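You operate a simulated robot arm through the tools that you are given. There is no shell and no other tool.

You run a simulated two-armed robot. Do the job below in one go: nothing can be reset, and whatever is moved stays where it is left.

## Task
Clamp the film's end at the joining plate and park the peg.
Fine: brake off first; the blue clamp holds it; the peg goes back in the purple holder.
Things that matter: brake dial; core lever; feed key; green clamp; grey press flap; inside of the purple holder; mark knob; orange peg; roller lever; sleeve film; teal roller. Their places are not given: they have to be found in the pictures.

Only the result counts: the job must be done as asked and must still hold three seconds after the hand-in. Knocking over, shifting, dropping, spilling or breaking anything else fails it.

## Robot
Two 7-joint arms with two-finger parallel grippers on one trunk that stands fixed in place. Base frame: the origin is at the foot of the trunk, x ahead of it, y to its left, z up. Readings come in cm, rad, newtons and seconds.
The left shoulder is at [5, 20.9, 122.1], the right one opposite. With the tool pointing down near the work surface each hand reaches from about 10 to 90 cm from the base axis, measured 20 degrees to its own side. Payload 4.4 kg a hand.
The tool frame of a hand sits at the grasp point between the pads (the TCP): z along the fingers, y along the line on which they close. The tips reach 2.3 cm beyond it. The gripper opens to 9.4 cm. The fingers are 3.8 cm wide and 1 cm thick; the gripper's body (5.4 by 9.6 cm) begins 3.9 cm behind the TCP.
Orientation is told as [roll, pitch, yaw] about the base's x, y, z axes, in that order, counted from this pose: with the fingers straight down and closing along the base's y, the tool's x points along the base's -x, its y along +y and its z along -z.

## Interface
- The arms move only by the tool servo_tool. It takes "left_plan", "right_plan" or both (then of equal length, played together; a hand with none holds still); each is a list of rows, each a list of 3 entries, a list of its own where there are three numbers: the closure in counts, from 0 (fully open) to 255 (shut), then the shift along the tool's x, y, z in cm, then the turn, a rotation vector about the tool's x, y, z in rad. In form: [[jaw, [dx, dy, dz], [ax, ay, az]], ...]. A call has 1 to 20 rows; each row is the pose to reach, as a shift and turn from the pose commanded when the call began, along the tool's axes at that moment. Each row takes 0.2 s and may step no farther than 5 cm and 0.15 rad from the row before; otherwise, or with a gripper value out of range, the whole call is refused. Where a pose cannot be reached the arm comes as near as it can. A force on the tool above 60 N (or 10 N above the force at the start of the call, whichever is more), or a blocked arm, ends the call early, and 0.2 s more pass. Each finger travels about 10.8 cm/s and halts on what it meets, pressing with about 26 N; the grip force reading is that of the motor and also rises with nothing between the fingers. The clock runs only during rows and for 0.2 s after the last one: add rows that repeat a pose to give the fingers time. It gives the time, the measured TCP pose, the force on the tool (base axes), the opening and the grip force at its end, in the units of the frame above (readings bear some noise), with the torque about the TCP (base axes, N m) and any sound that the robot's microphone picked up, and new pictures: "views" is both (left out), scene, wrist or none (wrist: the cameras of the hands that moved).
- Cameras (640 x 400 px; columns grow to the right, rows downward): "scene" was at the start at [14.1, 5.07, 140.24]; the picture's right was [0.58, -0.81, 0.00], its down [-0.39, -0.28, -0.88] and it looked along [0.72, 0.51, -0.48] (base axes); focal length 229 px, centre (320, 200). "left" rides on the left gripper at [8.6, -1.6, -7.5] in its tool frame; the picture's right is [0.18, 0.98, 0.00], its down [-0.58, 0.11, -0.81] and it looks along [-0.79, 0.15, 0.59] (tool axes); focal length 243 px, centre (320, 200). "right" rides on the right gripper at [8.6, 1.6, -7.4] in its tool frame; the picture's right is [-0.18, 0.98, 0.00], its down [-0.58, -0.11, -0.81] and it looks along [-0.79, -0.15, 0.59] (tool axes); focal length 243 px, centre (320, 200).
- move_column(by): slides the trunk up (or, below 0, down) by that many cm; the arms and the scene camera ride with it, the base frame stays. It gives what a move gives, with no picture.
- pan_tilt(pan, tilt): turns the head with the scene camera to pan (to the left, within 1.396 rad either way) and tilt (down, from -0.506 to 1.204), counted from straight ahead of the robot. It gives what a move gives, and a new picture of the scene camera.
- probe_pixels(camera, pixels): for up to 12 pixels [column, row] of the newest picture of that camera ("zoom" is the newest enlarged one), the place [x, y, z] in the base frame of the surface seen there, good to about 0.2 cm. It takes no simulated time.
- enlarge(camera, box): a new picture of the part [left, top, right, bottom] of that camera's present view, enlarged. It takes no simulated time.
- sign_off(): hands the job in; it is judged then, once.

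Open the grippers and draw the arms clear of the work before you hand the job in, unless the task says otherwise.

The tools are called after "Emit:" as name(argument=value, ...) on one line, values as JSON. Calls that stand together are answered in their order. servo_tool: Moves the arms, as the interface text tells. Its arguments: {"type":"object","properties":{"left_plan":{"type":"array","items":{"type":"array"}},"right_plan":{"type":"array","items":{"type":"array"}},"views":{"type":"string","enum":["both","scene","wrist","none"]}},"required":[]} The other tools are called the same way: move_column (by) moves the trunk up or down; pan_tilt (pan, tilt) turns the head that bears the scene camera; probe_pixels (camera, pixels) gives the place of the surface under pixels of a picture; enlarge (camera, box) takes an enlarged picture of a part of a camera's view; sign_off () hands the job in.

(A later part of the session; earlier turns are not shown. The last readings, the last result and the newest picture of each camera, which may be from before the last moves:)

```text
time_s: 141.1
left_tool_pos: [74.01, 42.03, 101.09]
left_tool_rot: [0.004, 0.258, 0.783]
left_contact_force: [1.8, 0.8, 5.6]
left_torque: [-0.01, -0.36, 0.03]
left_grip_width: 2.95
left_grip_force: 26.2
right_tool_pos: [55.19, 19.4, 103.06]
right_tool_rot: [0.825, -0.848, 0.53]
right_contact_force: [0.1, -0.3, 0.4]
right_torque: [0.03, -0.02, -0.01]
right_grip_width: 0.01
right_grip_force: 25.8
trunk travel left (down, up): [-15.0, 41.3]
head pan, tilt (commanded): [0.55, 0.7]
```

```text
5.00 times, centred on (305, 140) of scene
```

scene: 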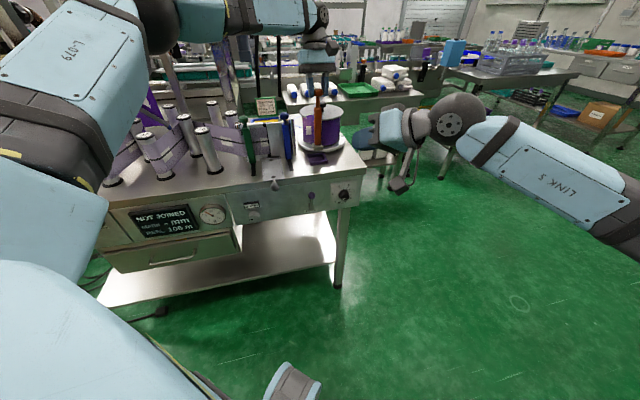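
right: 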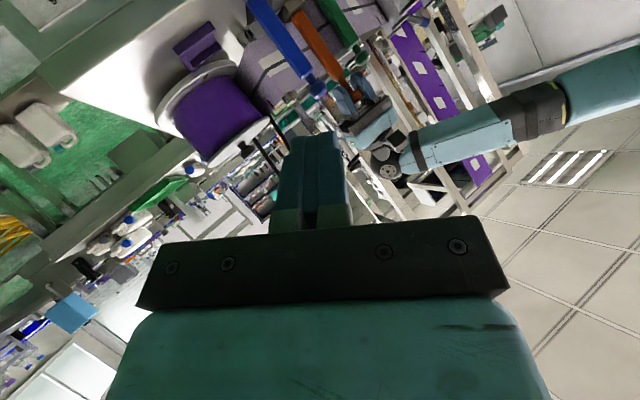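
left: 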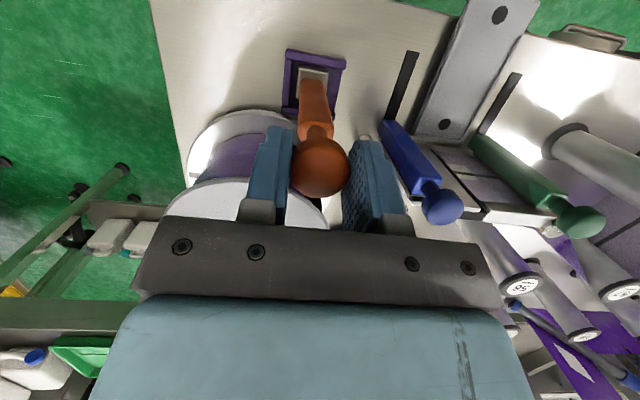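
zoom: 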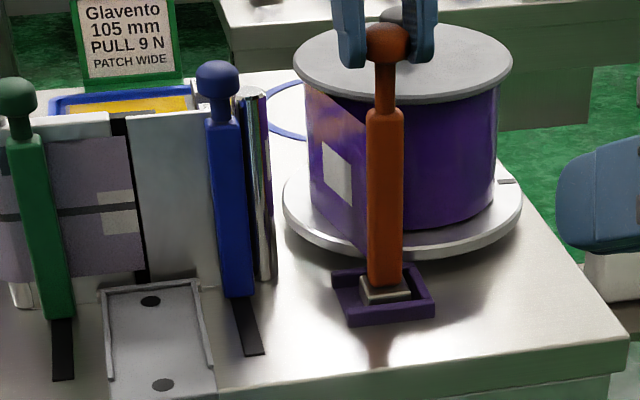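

The foot stands on the holder floor (about 8 N pressed) and looks upright. I open the fingers in place, with no shift this time.

Emit:
servo_tool(left_plan=[[165, [0, 0, 0], [0, 0, 0]], [150, [0, 0, 0], [0, 0, 0]], [120, [0, 0, 0], [0, 0, 0]]], views="both")

Emit:
enlarge(camera="scene", box=[270, 100, 340, 180])

```text
time_s: 141.8
left_tool_pos: [73.92, 41.96, 100.97]
left_tool_rot: [0.006, 0.259, 0.781]
left_contact_force: [0.3, 0.3, -0.4]
left_torque: [-0.03, -0.01, 0.0]
left_grip_width: 4.99
left_grip_force: 0.2
right_tool_pos: [55.22, 19.31, 103.02]
right_tool_rot: [0.824, -0.848, 0.53]
right_contact_force: [-0.5, 0.1, -0.2]
right_torque: [-0.02, 0.03, -0.01]
right_grip_width: 0.0
right_grip_force: 26.4
trunk travel left (down, up): [-15.0, 41.3]
head pan, tilt (commanded): [0.55, 0.7]
```

scene: 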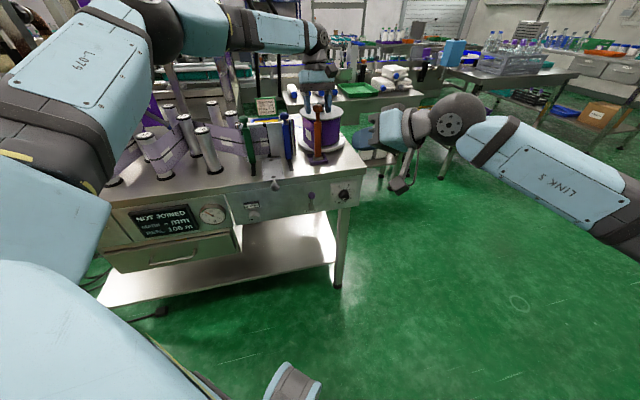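
left: 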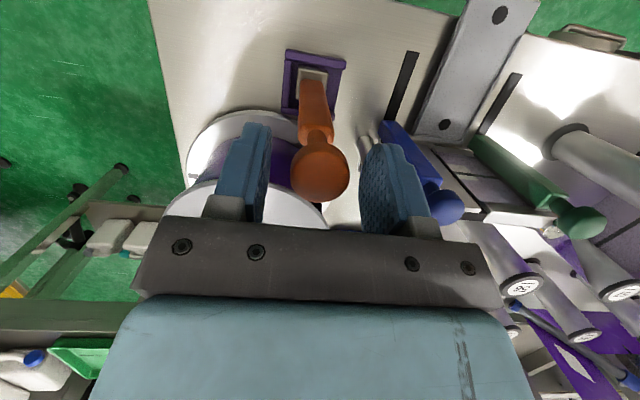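

```text
5.00 times, centred on (305, 140) of scene
```

zoom: 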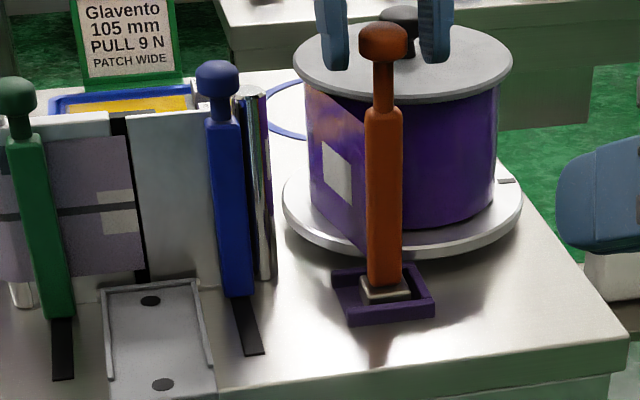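

The peg stands freely in the holder. I lift the hand straight up and level it, then will reopen the blue clamp by its knob.

Emit:
servo_tool(left_plan=[[120, [0.45, 0, -1.7], [0, 0, 0]], [120, [0.9, 0, -3.4], [0, 0, 0]], [120, [1.36, 0, -5.07], [0, 0, 0]], [120, [1.81, 0, -6.76], [0, 0, 0]], [120, [2.07, 0, -7.7], [0, -0.13, 0]], [120, [2.07, 0, -7.7], [0, -0.26, 0]], [120, [2.07, 0, -7.7], [0, -0.26, 0]]], views="both")

Emit:
enlarge(camera="left", box=[270, 0, 480, 220])

```text
time_s: 143.4
left_tool_pos: [74.12, 42.07, 109.01]
left_tool_rot: [0.004, 0.0, 0.781]
left_contact_force: [1.2, 0.0, 0.1]
left_torque: [0.0, -0.04, 0.0]
left_grip_width: 4.98
left_grip_force: 0.0
right_tool_pos: [55.19, 19.42, 103.02]
right_tool_rot: [0.825, -0.849, 0.531]
right_contact_force: [0.3, -0.7, -0.3]
right_torque: [0.02, 0.05, -0.02]
right_grip_width: 0.0
right_grip_force: 25.9
trunk travel left (down, up): [-15.0, 41.3]
head pan, tilt (commanded): [0.55, 0.7]
```

scene: 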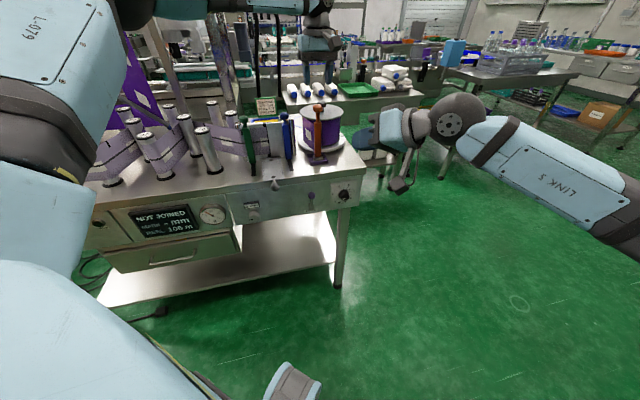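
left: 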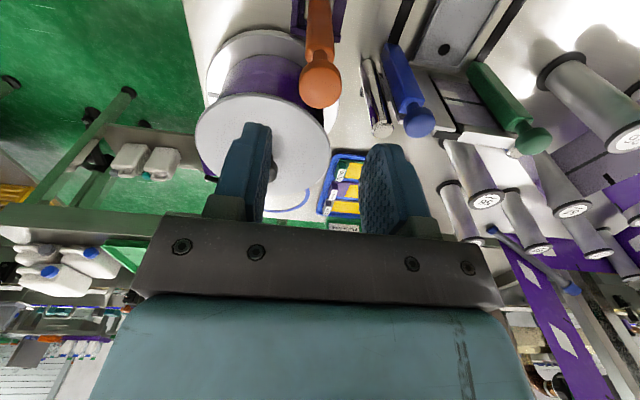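

```text
1.82 times, centred on (375, 110) of left
```

zoom: 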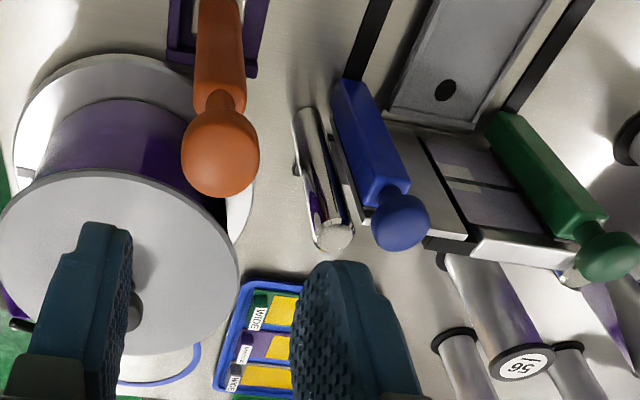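

I probe the blue knob in its closed position.

Emit:
probe_pixels(camera="zoom", pixels=[[402, 212], [376, 222], [428, 222], [402, 245], [400, 200], [372, 150], [355, 95], [605, 245], [220, 150], [220, 190], [185, 155], [258, 155]])

```text
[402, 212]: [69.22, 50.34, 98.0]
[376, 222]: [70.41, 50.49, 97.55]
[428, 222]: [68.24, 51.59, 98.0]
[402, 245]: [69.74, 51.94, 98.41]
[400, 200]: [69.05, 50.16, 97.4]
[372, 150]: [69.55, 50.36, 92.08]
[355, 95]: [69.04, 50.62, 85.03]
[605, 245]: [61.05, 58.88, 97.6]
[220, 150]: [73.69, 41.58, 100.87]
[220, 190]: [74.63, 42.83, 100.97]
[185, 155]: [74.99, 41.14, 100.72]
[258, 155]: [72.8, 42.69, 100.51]
```

The closed blue knob is at u≈12.9, v≈85.2. I move over it, lower around it, and grip.

Emit:
servo_tool(left_plan=[[120, [-0.7, 2.5, 0], [0, 0, 0]], [120, [-1.4, 5.0, 0.5], [0, 0, 0]], [120, [-2.1, 7.5, 1.5], [0, 0, 0]], [120, [-2.65, 9.76, 3.0], [0, 0, 0]], [120, [-2.65, 9.76, 5.5], [0, 0, 0]], [120, [-2.65, 9.76, 8.5], [0, 0, 0]], [120, [-2.65, 9.76, 11.4], [0, 0, 0]], [180, [-2.65, 9.76, 11.4], [0, 0, 0]], [255, [-2.65, 9.76, 11.4], [0, 0, 0]], [255, [-2.65, 9.76, 11.4], [0, 0, 0]]], views="wrist")

```text
time_s: 145.7
left_tool_pos: [68.88, 51.04, 97.54]
left_tool_rot: [0.004, 0.001, 0.781]
left_contact_force: [-21.1, 13.4, -6.2]
left_torque: [0.46, -0.71, 0.54]
left_grip_width: 2.7
left_grip_force: 45.4
right_tool_pos: [55.03, 19.52, 103.22]
right_tool_rot: [0.819, -0.85, 0.533]
right_contact_force: [-0.3, 0.3, 0.8]
right_torque: [-0.03, -0.01, -0.01]
right_grip_width: 0.0
right_grip_force: 26.2
trunk travel left (down, up): [-15.0, 41.3]
head pan, tilt (commanded): [0.55, 0.7]
```

left: 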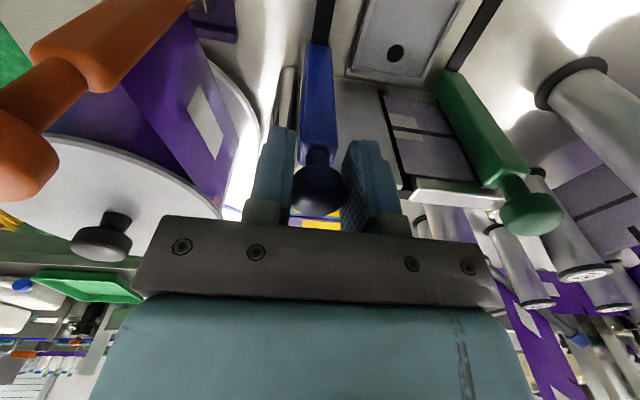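

The knob is gripped, with some sideways preload because it sits slightly left of my target. I ease that and pull the clamp back 5.9 cm to open.

Emit:
servo_tool(left_plan=[[255, [0, 0.3, 0], [0, 0, 0]], [255, [0.7, 0.35, 0], [0, 0, 0]], [255, [1.4, 0.35, 0], [0, 0, 0]], [255, [2.2, 0.35, 0], [0, 0, 0]], [255, [3.0, 0.35, 0], [0, 0, 0]], [255, [3.8, 0.35, 0], [0, 0, 0]], [255, [4.6, 0.35, 0], [0, 0, 0]], [255, [5.4, 0.35, 0], [0, 0, 0]], [255, [5.9, 0.35, 0], [0, 0, 0]], [255, [5.9, 0.35, 0], [0, 0, 0]]], views="both")

Emit:
enlarge(camera="scene", box=[240, 90, 330, 190])

```text
time_s: 147.8
left_tool_pos: [64.81, 46.97, 97.47]
left_tool_rot: [0.008, 0.002, 0.781]
left_contact_force: [12.9, -13.2, -11.6]
left_torque: [-0.41, -0.48, -0.19]
left_grip_width: 2.66
left_grip_force: 45.3
right_tool_pos: [55.31, 19.39, 102.88]
right_tool_rot: [0.825, -0.844, 0.53]
right_contact_force: [0.1, -0.1, 0.3]
right_torque: [0.02, 0.02, 0.01]
right_grip_width: 0.0
right_grip_force: 26.2
trunk travel left (down, up): [-15.0, 41.3]
head pan, tilt (commanded): [0.55, 0.7]
```

scene: 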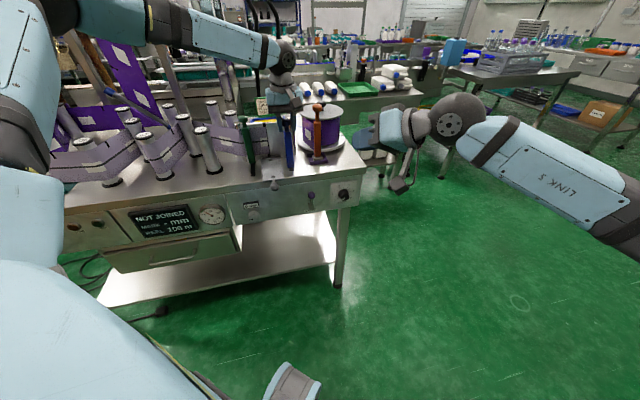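
left: 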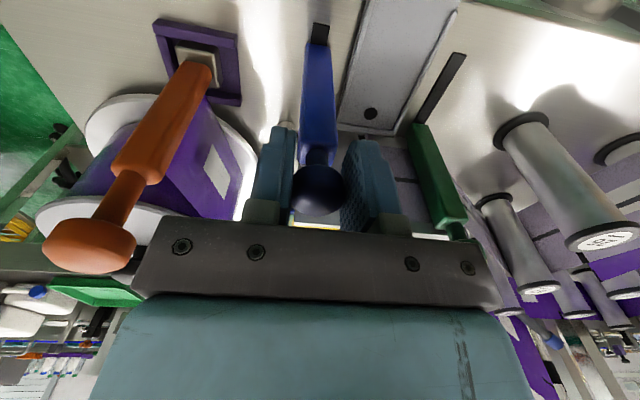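

```text
4.00 times, centred on (285, 140) of scene
```

zoom: 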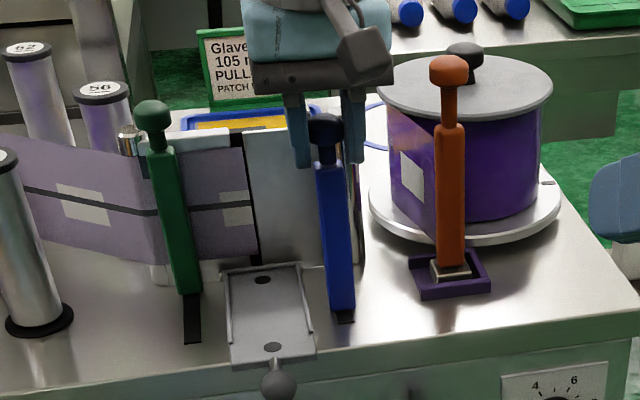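

The blue clamp is open again. I release it, lift away, and move back over the peg in its holder.

Emit:
servo_tool(left_plan=[[180, [0, 0, 0], [0, 0, 0]], [120, [0, 0, 0], [0, 0, 0]], [120, [0, 0, -3.0], [0, 0, 0]], [120, [0, 0, -6.5], [0, 0, 0]], [120, [0, 0, -10.5], [0, 0, 0]], [120, [-0.9, -2.5, -11.0], [0, 0, 0]], [120, [-1.8, -5.0, -11.0], [0, 0, 0]], [120, [-2.6, -7.5, -11.0], [0, 0, 0]], [120, [-3.3, -10.0, -11.0], [0, 0, 0]], [120, [-3.3, -10.0, -11.0], [0, 0, 0]]], views="both")

```text
time_s: 150.1
left_tool_pos: [74.09, 41.95, 108.65]
left_tool_rot: [0.006, 0.0, 0.78]
left_contact_force: [0.3, 0.5, 0.0]
left_torque: [-0.01, -0.03, 0.01]
left_grip_width: 4.99
left_grip_force: 0.2
right_tool_pos: [55.2, 19.39, 103.14]
right_tool_rot: [0.824, -0.849, 0.531]
right_contact_force: [-1.2, -1.0, 0.3]
right_torque: [0.03, 0.02, -0.01]
right_grip_width: 0.0
right_grip_force: 25.6
trunk travel left (down, up): [-15.0, 41.3]
head pan, tilt (commanded): [0.55, 0.7]
```

scene: 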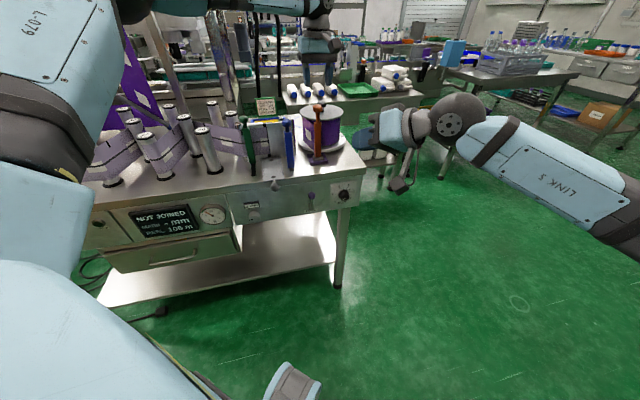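
left: 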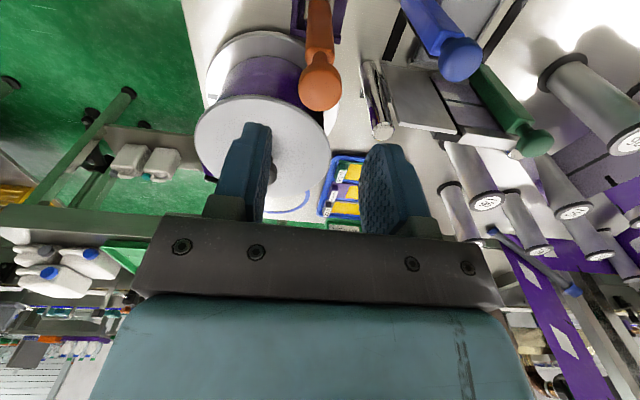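

I lower around the peg's knob and grip it firmly.

Emit:
servo_tool(left_plan=[[120, [-0.25, 0.13, 2.4], [0, 0, 0]], [120, [-0.25, 0.13, 4.8], [0, 0, 0]], [120, [-0.25, 0.13, 7.2], [0, 0, 0]], [120, [-0.25, 0.13, 9.5], [0, 0, 0]], [180, [-0.25, 0.13, 9.5], [0, 0, 0]], [255, [-0.25, 0.13, 9.5], [0, 0, 0]], [255, [-0.25, 0.13, 9.5], [0, 0, 0]]], views="wrist")

```text
time_s: 151.7
left_tool_pos: [74.16, 42.32, 99.27]
left_tool_rot: [0.004, 0.001, 0.78]
left_contact_force: [-0.2, 0.3, 0.0]
left_torque: [0.03, 0.0, 0.0]
left_grip_width: 2.96
left_grip_force: 26.1
right_tool_pos: [55.28, 19.34, 102.94]
right_tool_rot: [0.824, -0.847, 0.53]
right_contact_force: [-0.3, -0.2, -0.4]
right_torque: [0.02, 0.02, -0.04]
right_grip_width: 0.0
right_grip_force: 26.5
trunk travel left (down, up): [-15.0, 41.3]
head pan, tilt (commanded): [0.55, 0.7]
```

left: 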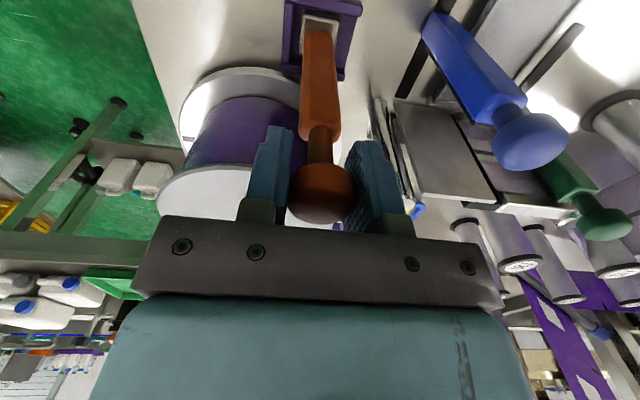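

Firm grip at 2.96 cm. I lift 2.3 cm out of the holder and carry the peg slowly toward the pin's front.

Emit:
servo_tool(left_plan=[[255, [0, 0, -0.6], [0, 0, 0]], [255, [0, 0, -1.2], [0, 0, 0]], [255, [0, 0, -1.8], [0, 0, 0]], [255, [0, 0, -2.3], [0, 0, 0]], [255, [-0.2, 0.5, -2.3], [0, 0, 0]], [255, [-0.4, 1.1, -2.3], [0, 0, 0]], [255, [-0.65, 1.7, -2.3], [0, 0, 0]], [255, [-0.9, 2.3, -2.3], [0, 0, 0]], [255, [-1.1, 2.85, -2.3], [0, 0, 0]], [255, [-1.3, 3.4, -2.3], [0, 0, 0]], [255, [-1.55, 4.0, -2.3], [0, 0, 0]], [255, [-1.75, 4.5, -2.3], [0, 0, 0]], [255, [-1.95, 5.0, -2.3], [0, 0, 0]], [255, [-1.95, 5.5, -2.3], [0, 0, 0]], [255, [-1.95, 6.0, -2.3], [0, 0, 0]], [255, [-1.95, 6.5, -2.3], [0, 0, 0]], [255, [-1.95, 7.0, -2.3], [0, 0, 0]], [255, [-1.95, 7.5, -2.3], [0, 0, 0]], [255, [-1.95, 8.0, -2.3], [0, 0, 0]], [255, [-1.95, 8.0, -2.3], [0, 0, 0]]], views="both")

Emit:
enlarge(camera="scene", box=[250, 90, 340, 180])

```text
time_s: 155.8
left_tool_pos: [69.86, 49.37, 101.38]
left_tool_rot: [0.006, 0.001, 0.781]
left_contact_force: [0.3, 0.9, -2.3]
left_torque: [-0.04, -0.01, 0.01]
left_grip_width: 2.96
left_grip_force: 26.2
right_tool_pos: [55.24, 19.36, 102.92]
right_tool_rot: [0.824, -0.846, 0.53]
right_contact_force: [0.1, 0.5, 0.2]
right_torque: [-0.01, 0.01, 0.01]
right_grip_width: 0.0
right_grip_force: 26.2
trunk travel left (down, up): [-15.0, 41.3]
head pan, tilt (commanded): [0.55, 0.7]
```

scene: 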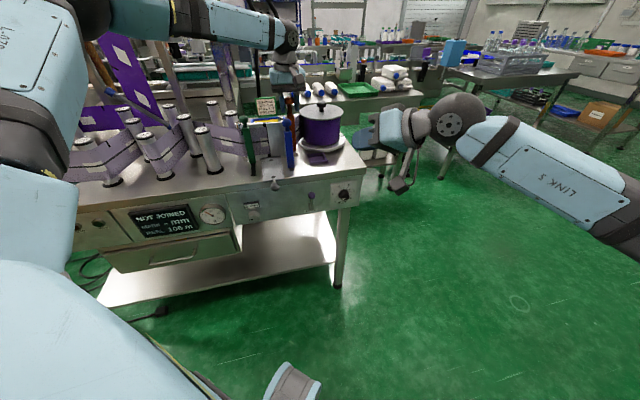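
left: 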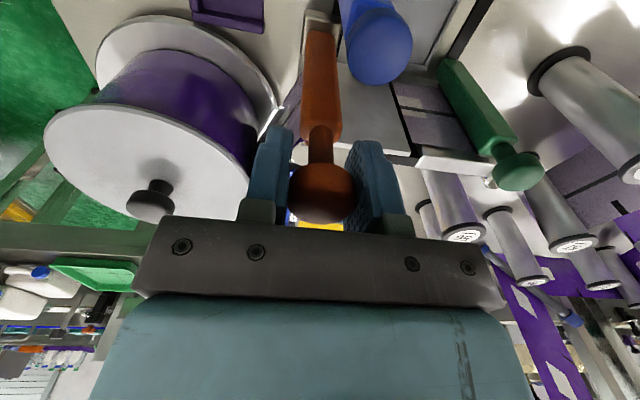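

```text
4.44 times, centred on (295, 135) of scene
```

zoom: 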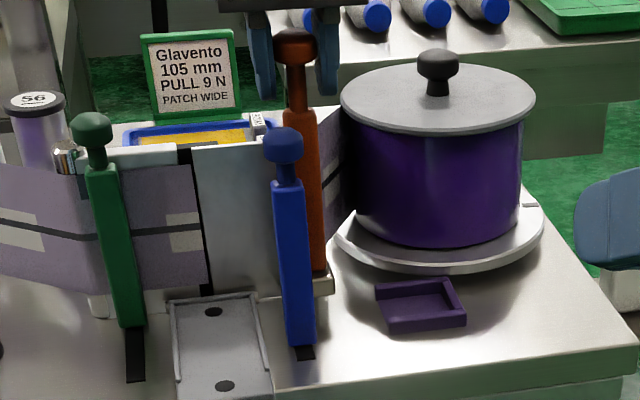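

The peg is passing behind the blue clamp with negligible pull. I continue 8.3 cm left to the joint.

Emit:
servo_tool(left_plan=[[255, [0, 0.5, 0], [0, 0, 0]], [255, [0, 1.0, 0], [0, 0, 0]], [255, [0, 1.5, 0], [0, 0, 0]], [255, [0, 2.0, 0], [0, 0, 0]], [255, [0, 2.5, 0], [0, 0, 0]], [255, [0, 3.0, 0], [0, 0, 0]], [255, [0, 3.5, 0], [0, 0, 0]], [255, [0, 4.0, 0], [0, 0, 0]], [255, [0, 4.5, 0], [0, 0, 0]], [255, [0, 5.0, 0], [0, 0, 0]], [255, [0, 5.5, 0], [0, 0, 0]], [255, [0, 6.0, 0], [0, 0, 0]], [255, [0, 6.5, 0], [0, 0, 0]], [255, [0, 7.0, 0], [0, 0, 0]], [255, [0, 7.5, 0], [0, 0, 0]], [255, [0, 8.0, 0], [0, 0, 0]], [255, [0, 8.3, 0], [0, 0, 0]], [255, [0, 8.3, 0], [0, 0, 0]]], views="both")

Emit:
enlarge(camera="scene", box=[240, 90, 320, 170])

Emit:
enlarge(camera="left", box=[230, 0, 430, 220])

```text
time_s: 159.7
left_tool_pos: [64.08, 55.31, 101.49]
left_tool_rot: [0.004, 0.0, 0.78]
left_contact_force: [0.4, -0.5, -2.4]
left_torque: [0.01, 0.01, 0.0]
left_grip_width: 2.96
left_grip_force: 26.1
right_tool_pos: [55.2, 19.29, 103.01]
right_tool_rot: [0.824, -0.848, 0.531]
right_contact_force: [0.2, -0.4, -0.2]
right_torque: [0.0, 0.02, 0.02]
right_grip_width: 0.01
right_grip_force: 26.1
trunk travel left (down, up): [-15.0, 41.3]
head pan, tilt (commanded): [0.55, 0.7]
```

scene: 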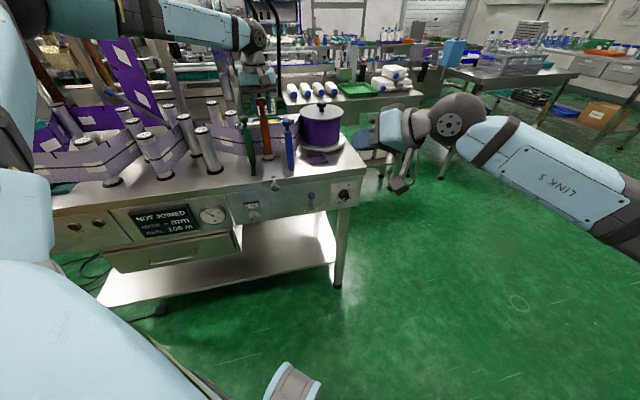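
left: 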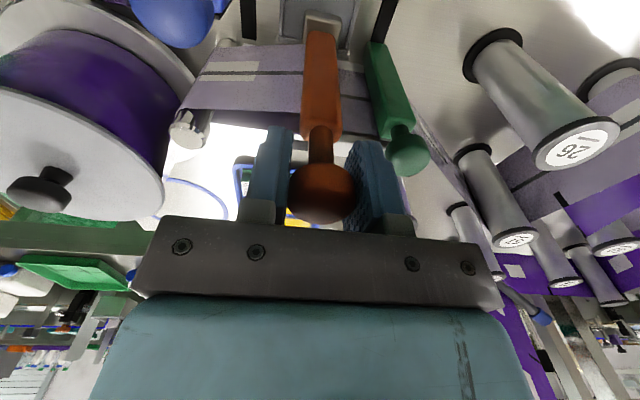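

```text
5.00 times, centred on (280, 130) of scene
```

zoom: 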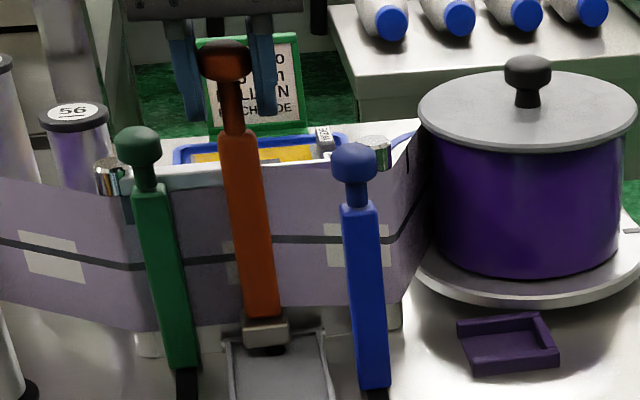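

```text
1.82 times, centred on (330, 110) of left
```

zoom: 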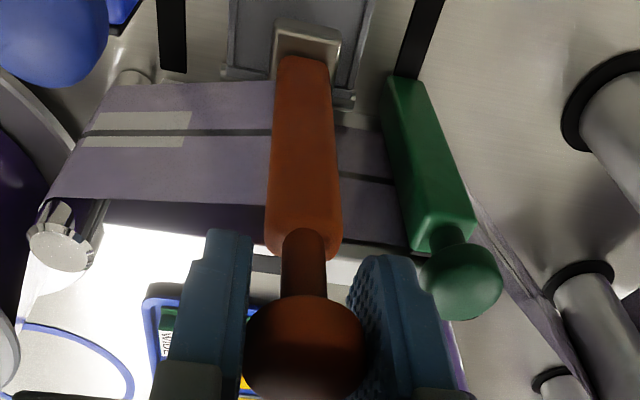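

The peg is upright at the joint (u 6.2). I move it 0.4 cm nearer the plate and lower the foot onto the flap.

Emit:
servo_tool(left_plan=[[255, [-0.2, 0, 0.2], [0, 0, 0]], [255, [-0.4, 0, 0.4], [0, 0, 0]], [255, [-0.4, 0, 0.6], [0, 0, 0]], [255, [-0.4, 0, 0.8], [0, 0, 0]], [255, [-0.4, 0, 1.0], [0, 0, 0]], [255, [-0.4, 0, 1.0], [0, 0, 0]]], views="wrist")

```text
time_s: 161.1
left_tool_pos: [64.35, 55.56, 100.83]
left_tool_rot: [0.004, -0.003, 0.78]
left_contact_force: [-1.0, 2.6, 18.3]
left_torque: [0.45, -0.17, 0.09]
left_grip_width: 2.96
left_grip_force: 25.5
right_tool_pos: [55.03, 19.27, 103.18]
right_tool_rot: [0.823, -0.851, 0.531]
right_contact_force: [0.1, -0.8, 0.3]
right_torque: [0.0, 0.0, 0.04]
right_grip_width: 0.0
right_grip_force: 26.1
trunk travel left (down, up): [-15.0, 41.3]
head pan, tilt (commanded): [0.55, 0.7]
```

left: 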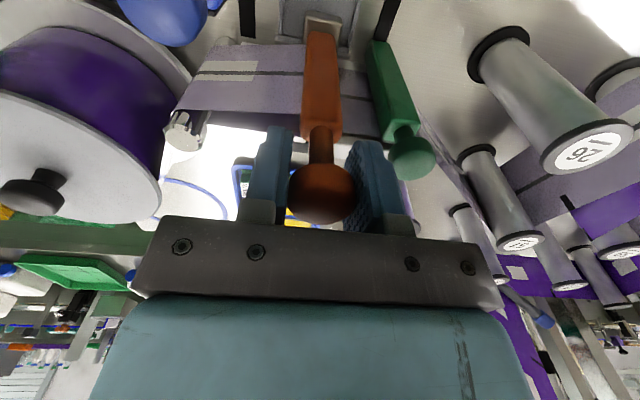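

The foot's back edge sits on the flap's hinge rod (torque shows), which would tip it. A stable rest is with the foot on the rod and the peg leaning about 4° back against the plate, which also brings the film to the plate. I lift slightly, lean it back and move it in.

Emit:
servo_tool(left_plan=[[255, [0, 0, -0.4], [0, 0, 0]], [255, [0, 0, -0.8], [0, 0, 0]], [255, [-0.5, 0, -0.8], [0, 0.025, 0]], [255, [-1.0, 0, -0.8], [0, 0.05, 0]], [255, [-1.4, 0, -0.8], [0, 0.07, 0]], [255, [-1.4, 0, -0.8], [0, 0.07, 0]]], views="wrist")

Emit:
enlarge(camera="left", box=[230, 0, 430, 220])

```text
time_s: 162.4
left_tool_pos: [65.4, 56.64, 101.19]
left_tool_rot: [0.005, 0.071, 0.782]
left_contact_force: [-0.8, 0.3, -2.4]
left_torque: [-0.02, 0.01, 0.01]
left_grip_width: 2.95
left_grip_force: 26.1
right_tool_pos: [55.18, 19.5, 103.02]
right_tool_rot: [0.824, -0.847, 0.53]
right_contact_force: [0.2, -0.1, 0.3]
right_torque: [-0.01, 0.01, 0.01]
right_grip_width: 0.01
right_grip_force: 25.6
trunk travel left (down, up): [-15.0, 41.3]
head pan, tilt (commanded): [0.55, 0.7]
```

left: 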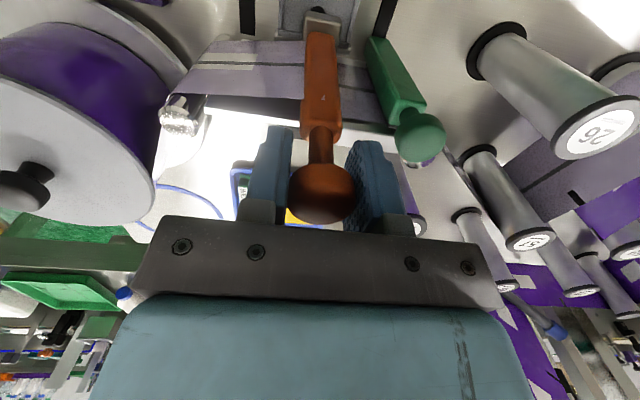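

```text
1.82 times, centred on (330, 110) of left
```

zoom: 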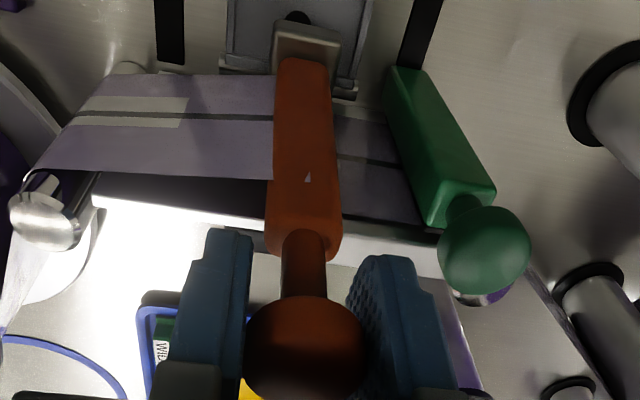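

No contact yet. I lower 0.4 cm and press 0.2 cm toward the plate.

Emit:
servo_tool(left_plan=[[255, [0, 0, 0.15], [0, 0, 0]], [255, [0, 0, 0.3], [0, 0, 0]], [255, [-0.1, 0, 0.4], [0, 0, 0]], [255, [-0.2, 0, 0.4], [0, 0, 0]], [255, [-0.2, 0, 0.4], [0, 0, 0]]], views="none")

```text
time_s: 163.7
left_tool_pos: [65.45, 56.75, 100.79]
left_tool_rot: [0.005, 0.072, 0.781]
left_contact_force: [-0.6, 0.4, -1.6]
left_torque: [-0.02, -0.04, -0.03]
left_grip_width: 2.96
left_grip_force: 25.9
right_tool_pos: [55.23, 19.38, 103.08]
right_tool_rot: [0.823, -0.847, 0.532]
right_contact_force: [-1.1, -0.1, 0.1]
right_torque: [-0.01, 0.01, -0.01]
right_grip_width: 0.0
right_grip_force: 26.4
trunk travel left (down, up): [-15.0, 41.3]
head pan, tilt (commanded): [0.55, 0.7]
```

Still almost free at z 100.8. I continue lowering by up to 0.5 cm in small steps.

Emit:
servo_tool(left_plan=[[255, [0, 0, 0.12], [0, 0, 0]], [255, [0, 0, 0.24], [0, 0, 0]], [255, [0, 0, 0.36], [0, 0, 0]], [255, [0, 0, 0.36], [0, 0, 0]]], views="none")

```text
time_s: 164.7
left_tool_pos: [65.4, 56.57, 100.75]
left_tool_rot: [0.003, 0.065, 0.782]
left_contact_force: [-0.4, 3.6, 15.4]
left_torque: [0.45, -0.32, 0.04]
left_grip_width: 2.97
left_grip_force: 25.6
right_tool_pos: [55.06, 19.36, 103.09]
right_tool_rot: [0.823, -0.85, 0.532]
right_contact_force: [-0.7, 0.8, -0.2]
right_torque: [0.0, 0.06, -0.03]
right_grip_width: 0.0
right_grip_force: 25.7
trunk travel left (down, up): [-15.0, 41.3]
head pan, tilt (commanded): [0.55, 0.7]
```

There is contact at about z 100.8 with a slight push toward the plate. I look closely at how the foot sits relative to the hinge bar.

Emit:
servo_tool(left_plan=[[255, [0, 0, -0.3], [0, 0, 0]], [255, [0, 0, -0.3], [0, 0, 0]]], views="both")

Emit:
enlarge(camera="left", box=[280, 0, 380, 70])

Emit:
enlarge(camera="scene", box=[250, 130, 300, 180])

```text
time_s: 165.2
left_tool_pos: [65.37, 56.61, 100.79]
left_tool_rot: [0.006, 0.071, 0.781]
left_contact_force: [-1.2, -2.0, 5.4]
left_torque: [-0.5, 0.06, -0.01]
left_grip_width: 2.95
left_grip_force: 26.2
right_tool_pos: [55.23, 19.3, 103.09]
right_tool_rot: [0.823, -0.849, 0.532]
right_contact_force: [-0.5, -0.1, 0.0]
right_torque: [0.0, 0.01, -0.01]
right_grip_width: 0.0
right_grip_force: 25.8
trunk travel left (down, up): [-15.0, 41.3]
head pan, tilt (commanded): [0.55, 0.7]
```

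scene: 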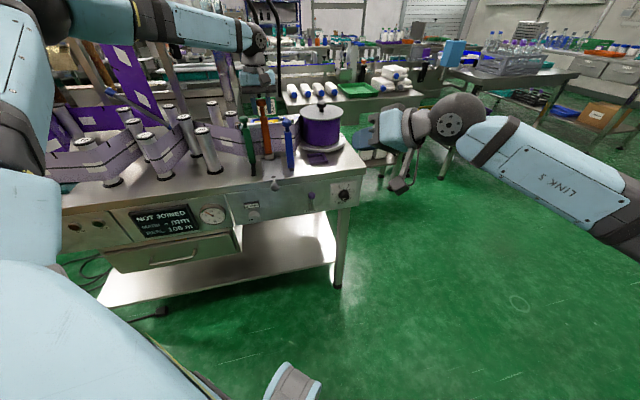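
left: 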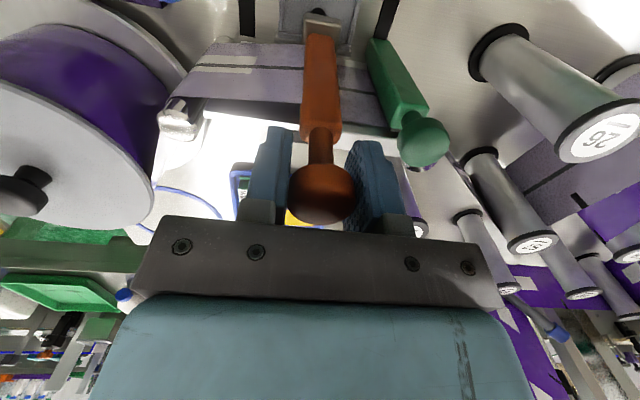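

```text
5.71 times, centred on (330, 35) of left
```

zoom: 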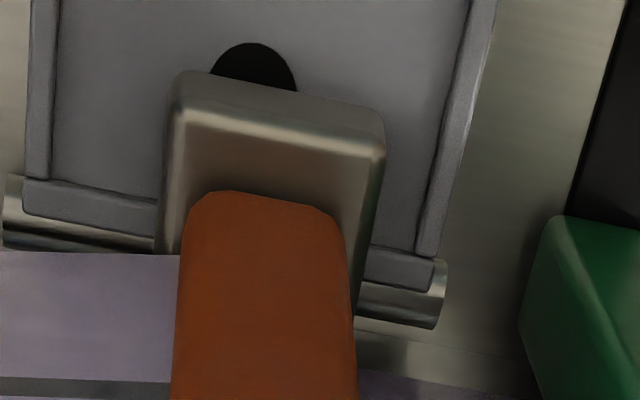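

```text
8.00 times, centred on (275, 155) of scene
```

zoom: 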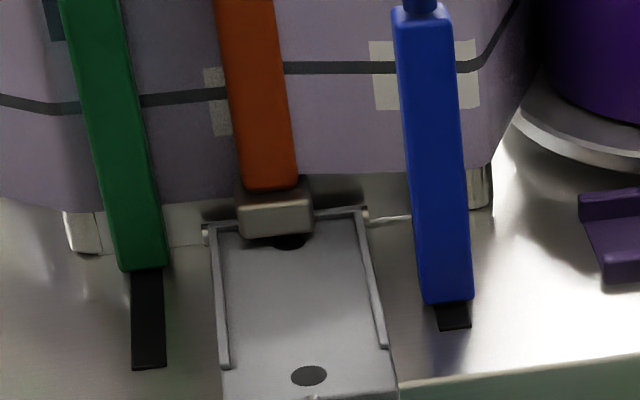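

The flap has a raised rail at its hinge end plus the rod, and the foot overlaps both. I probe the rail, rod and foot edges to choose the support.

Emit:
enlarge(camera="left", box=[280, 0, 380, 70])

Emit:
probe_pixels(camera="zoom", pixels=[[100, 170], [100, 190], [100, 215], [60, 235], [405, 235], [405, 260], [410, 295], [260, 100], [190, 100], [360, 130], [430, 200], [400, 150]])

```text
5.71 times, centred on (330, 35) of left
```

zoom: 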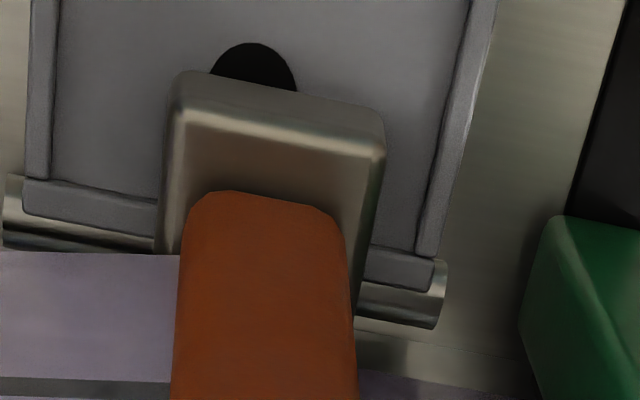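

```text
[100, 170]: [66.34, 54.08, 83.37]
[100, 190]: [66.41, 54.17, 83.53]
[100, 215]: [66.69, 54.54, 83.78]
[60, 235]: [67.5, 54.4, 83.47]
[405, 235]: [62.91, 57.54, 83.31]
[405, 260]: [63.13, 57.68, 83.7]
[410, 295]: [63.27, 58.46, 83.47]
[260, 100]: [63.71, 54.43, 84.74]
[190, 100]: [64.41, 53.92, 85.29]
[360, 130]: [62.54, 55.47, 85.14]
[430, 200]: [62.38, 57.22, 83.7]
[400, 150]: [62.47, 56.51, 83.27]
```

The flat part of the flap ends at v≈85.26 (rail 85.3–85.7, rod 86.1), so the peg can only stand flat with its centre at v≤83.6. I move it there upright, just above the flap floor.

Emit:
servo_tool(left_plan=[[255, [0.03, 0, -0.5], [0, 0, 0]], [255, [0.6, 0, -0.45], [0, -0.02, 0]], [255, [1.3, 0, -0.4], [0, -0.04, 0]], [255, [2.0, 0, -0.35], [0, -0.06, 0]], [255, [2.7, 0, -0.3], [0, -0.071, 0]], [255, [2.7, 0, -0.1], [0, -0.071, 0]], [255, [2.7, 0, 0.1], [0, -0.071, 0]], [255, [2.7, 0, 0.1], [0, -0.071, 0]]], views="wrist")

Emit:
enlarge(camera="left", box=[270, 0, 390, 90])

```text
time_s: 167.1
left_tool_pos: [63.54, 54.8, 100.91]
left_tool_rot: [0.005, 0.002, 0.781]
left_contact_force: [-0.2, 0.2, -2.8]
left_torque: [0.0, -0.04, 0.0]
left_grip_width: 2.96
left_grip_force: 25.3
right_tool_pos: [55.22, 19.28, 103.14]
right_tool_rot: [0.823, -0.847, 0.531]
right_contact_force: [-0.5, 0.1, -0.4]
right_torque: [0.02, 0.03, 0.0]
right_grip_width: 0.0
right_grip_force: 25.6
trunk travel left (down, up): [-15.0, 41.3]
head pan, tilt (commanded): [0.55, 0.7]
```

left: 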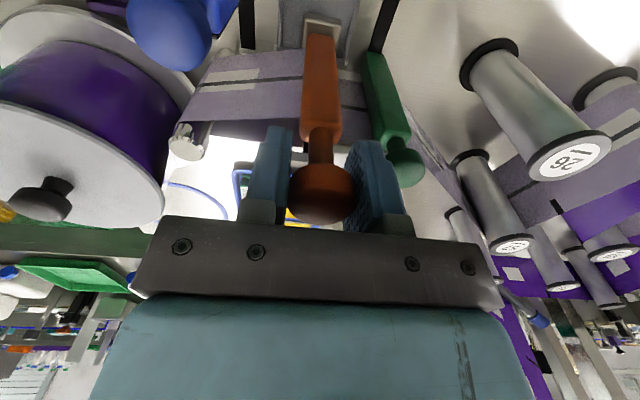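

```text
4.44 times, centred on (330, 45) of left
```

zoom: 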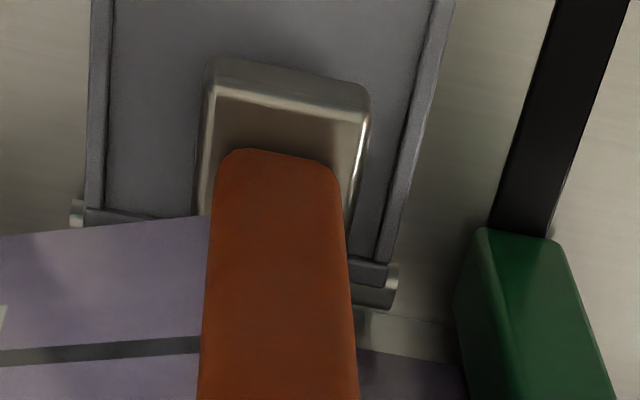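

It hangs free over the flap floor at u 6.2, v 83.7. I lower in small steps to touch.

Emit:
servo_tool(left_plan=[[255, [0.1, 0, 0.2], [0, 0, 0]], [255, [0.1, 0, 0.4], [0, 0, 0]], [255, [0.1, 0, 0.55], [0, 0, 0]], [255, [0.1, 0, 0.55], [0, 0, 0]]], views="none")

```text
time_s: 168.1
left_tool_pos: [63.48, 54.77, 100.44]
left_tool_rot: [0.005, -0.001, 0.78]
left_contact_force: [0.3, 0.0, 1.1]
left_torque: [0.03, -0.04, 0.0]
left_grip_width: 2.96
left_grip_force: 26.3
right_tool_pos: [55.22, 19.3, 103.13]
right_tool_rot: [0.823, -0.849, 0.53]
right_contact_force: [-0.4, 0.1, 0.0]
right_torque: [0.0, -0.02, 0.0]
right_grip_width: 0.0
right_grip_force: 25.9
trunk travel left (down, up): [-15.0, 41.3]
head pan, tilt (commanded): [0.55, 0.7]
```

The floor carries about 4 N with no torque, so the foot is flat. I press 0.1 cm more and then open the fingers slightly in place, caging the knob.

Emit:
servo_tool(left_plan=[[255, [0, 0, 0.1], [0, 0, 0]], [255, [0, 0, 0.1], [0, 0, 0]], [168, [0, 0, 0.0], [0, 0, 0]], [160, [0, 0, -0.2], [0, 0, 0]], [160, [0, 0, -0.2], [0, 0, 0]]], views="both")

Emit:
enlarge(camera="left", box=[250, 0, 410, 230])

Emit:
enlarge(camera="scene", box=[240, 90, 320, 170])

```text
time_s: 169.2
left_tool_pos: [63.48, 54.72, 100.66]
left_tool_rot: [0.005, -0.002, 0.782]
left_contact_force: [0.4, 0.2, -1.3]
left_torque: [0.01, 0.03, 0.02]
left_grip_width: 3.5
left_grip_force: 0.0
right_tool_pos: [55.19, 19.37, 102.97]
right_tool_rot: [0.825, -0.848, 0.53]
right_contact_force: [-0.5, 0.0, 0.2]
right_torque: [0.03, 0.01, -0.01]
right_grip_width: 0.0
right_grip_force: 26.3
trunk travel left (down, up): [-15.0, 41.3]
head pan, tilt (commanded): [0.55, 0.7]
```

scene: 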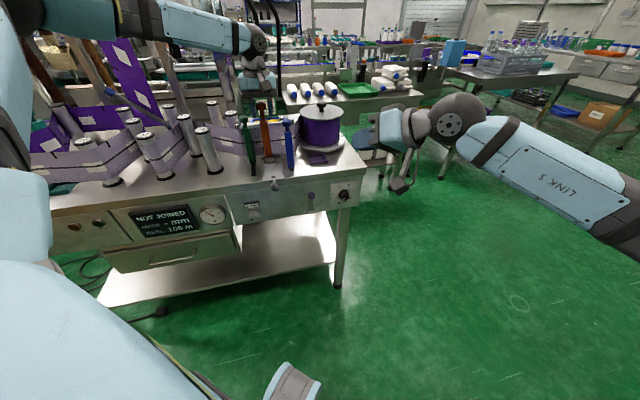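
left: 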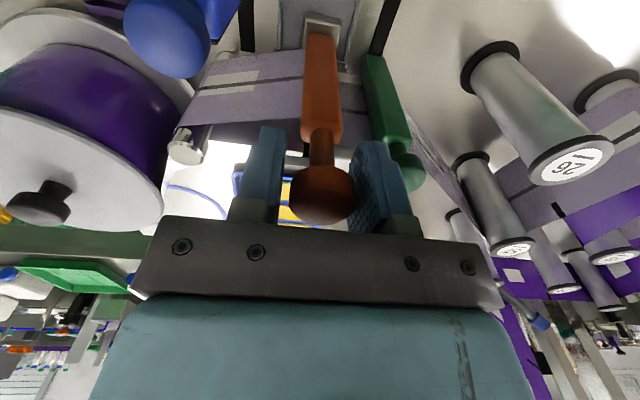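

```text
1.74 times, centred on (330, 115) of left
```

zoom: 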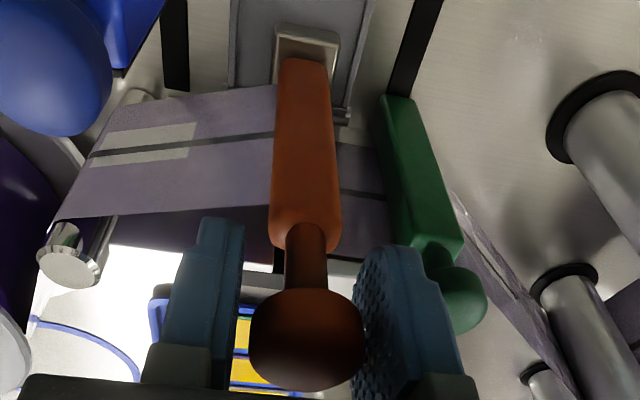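

```text
5.00 times, centred on (280, 130) of scene
```

zoom: 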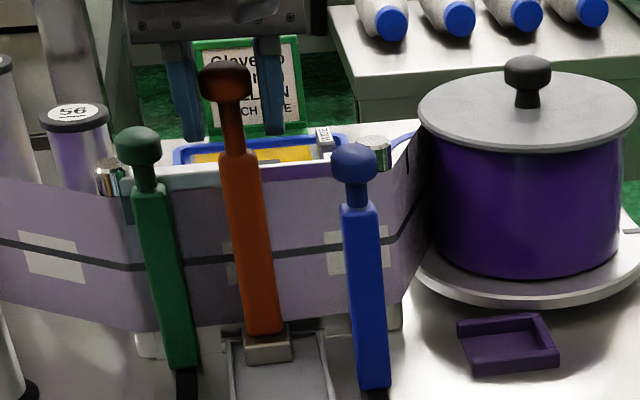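

The peg stands by itself inside the cage. I wait a second, open further in place, and check again.

Emit:
servo_tool(left_plan=[[160, [0, 0, 0], [0, 0, 0]], [160, [0, 0, 0], [0, 0, 0]], [160, [0, 0, 0], [0, 0, 0]], [160, [0, 0, 0], [0, 0, 0]], [160, [0, 0, 0], [0, 0, 0]], [140, [0, 0, 0], [0, 0, 0]], [120, [0, 0, 0], [0, 0, 0]]], views="wrist")

Emit:
enlarge(camera="left", box=[250, 0, 410, 230])

```text
time_s: 170.8
left_tool_pos: [63.39, 54.71, 100.63]
left_tool_rot: [0.006, 0.001, 0.781]
left_contact_force: [0.1, -0.2, -0.3]
left_torque: [-0.03, 0.0, 0.0]
left_grip_width: 4.96
left_grip_force: 0.1
right_tool_pos: [55.27, 19.47, 102.92]
right_tool_rot: [0.823, -0.849, 0.531]
right_contact_force: [-0.1, 1.0, -0.2]
right_torque: [-0.02, 0.0, 0.02]
right_grip_width: 0.01
right_grip_force: 25.9
trunk travel left (down, up): [-15.0, 41.3]
head pan, tilt (commanded): [0.55, 0.7]
```

left: 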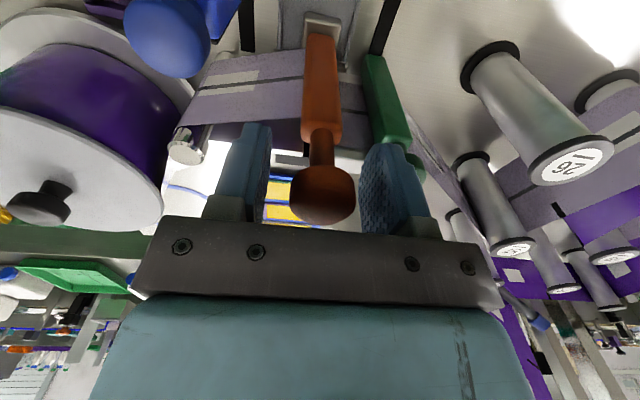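

```text
1.74 times, centred on (330, 115) of left
```

zoom: 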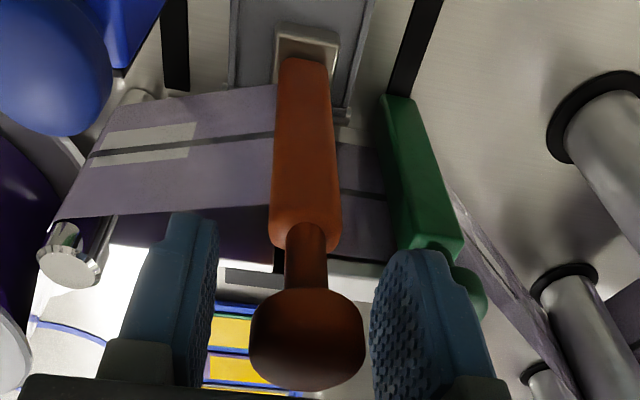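

The peg stands steadily alone. I lift the hand straight up clear of it.

Emit:
servo_tool(left_plan=[[120, [0, 0, -1.5], [0, 0, 0]], [120, [0, 0, -3.0], [0, 0, 0]], [120, [0, 0, -5.0], [0, 0, 0]], [120, [0, 0, -8.0], [0, 0, 0]], [120, [0, 0, -11.0], [0, 0, 0]], [120, [0, 0, -11.0], [0, 0, 0]]], views="both")

Emit:
enlarge(camera="scene", box=[240, 90, 320, 170])

```text
time_s: 172.2
left_tool_pos: [63.63, 54.64, 111.59]
left_tool_rot: [0.005, -0.001, 0.781]
left_contact_force: [-0.9, -0.3, -0.2]
left_torque: [0.02, 0.0, -0.02]
left_grip_width: 4.97
left_grip_force: 0.0
right_tool_pos: [55.31, 19.39, 103.08]
right_tool_rot: [0.825, -0.847, 0.531]
right_contact_force: [0.3, -0.3, 0.8]
right_torque: [-0.01, -0.01, 0.01]
right_grip_width: 0.02
right_grip_force: 26.5
trunk travel left (down, up): [-15.0, 41.3]
head pan, tilt (commanded): [0.55, 0.7]
```

scene: 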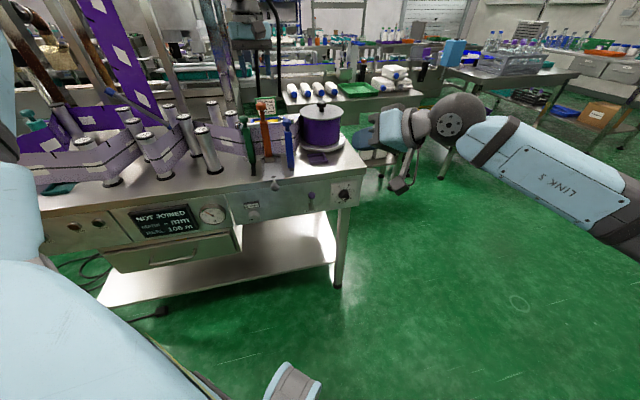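
left: 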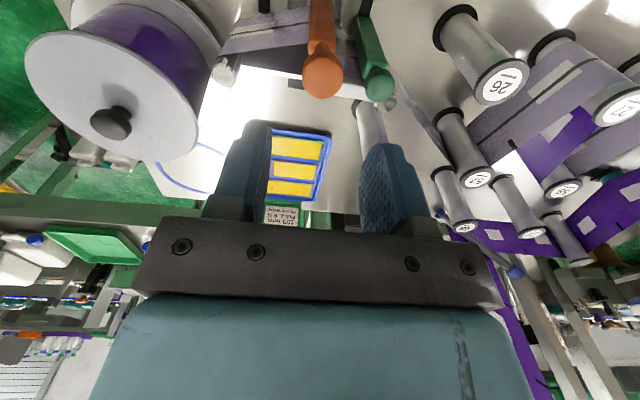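

```text
5.00 times, centred on (280, 130) of scene
```

zoom: 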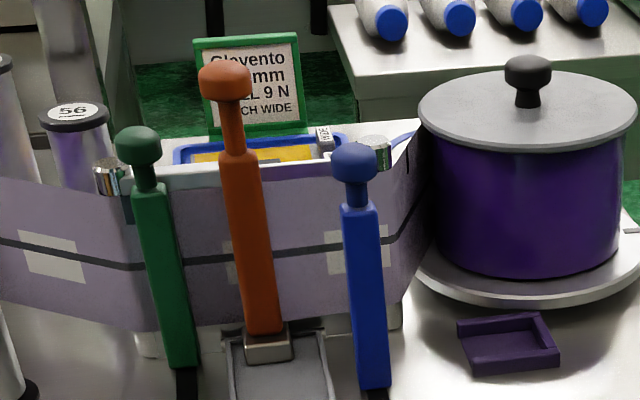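

The peg stands alone with the film along the plate. I turn the left hand by −90° (narrow side along the plate so its body clears the peg), close the fingers, and move to in front of the blue clamp.

Emit:
servo_tool(left_plan=[[255, [0.7, -0.55, 0], [0, 0, 0.142]], [255, [1.45, -1.1, 0], [0, 0, 0.284]], [255, [2.2, -1.7, 0], [0, 0, 0.427]], [255, [2.9, -2.25, 0], [0, 0, 0.569]], [255, [3.65, -2.85, 0], [0, 0, 0.711]], [255, [4.4, -3.4, 0], [0, 0, 0.854]], [255, [5.1, -4.0, 0], [0, 0, 0.996]], [255, [5.85, -4.55, 0], [0, 0, 1.139]], [255, [6.6, -5.1, 0], [0, 0, 1.281]], [255, [7.3, -5.7, 0], [0, 0, 1.424]], [255, [8.1, -6.3, 0], [0, 0, 1.566]], [255, [8.1, -6.3, 0], [0, 0, 1.566]]], views="wrist")

```text
time_s: 174.8
left_tool_pos: [62.07, 44.59, 111.56]
left_tool_rot: [-0.001, 0.006, -0.787]
left_contact_force: [0.2, 0.6, 0.3]
left_torque: [0.0, 0.01, 0.0]
left_grip_width: 0.0
left_grip_force: 26.3
right_tool_pos: [55.08, 19.41, 102.99]
right_tool_rot: [0.823, -0.848, 0.53]
right_contact_force: [0.4, 0.5, 0.0]
right_torque: [-0.03, 0.01, 0.0]
right_grip_width: 0.0
right_grip_force: 26.3
trunk travel left (down, up): [-15.0, 41.3]
head pan, tilt (commanded): [0.55, 0.7]
```

left: 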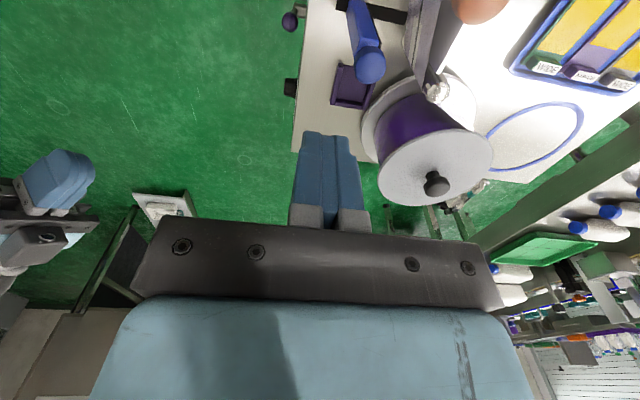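

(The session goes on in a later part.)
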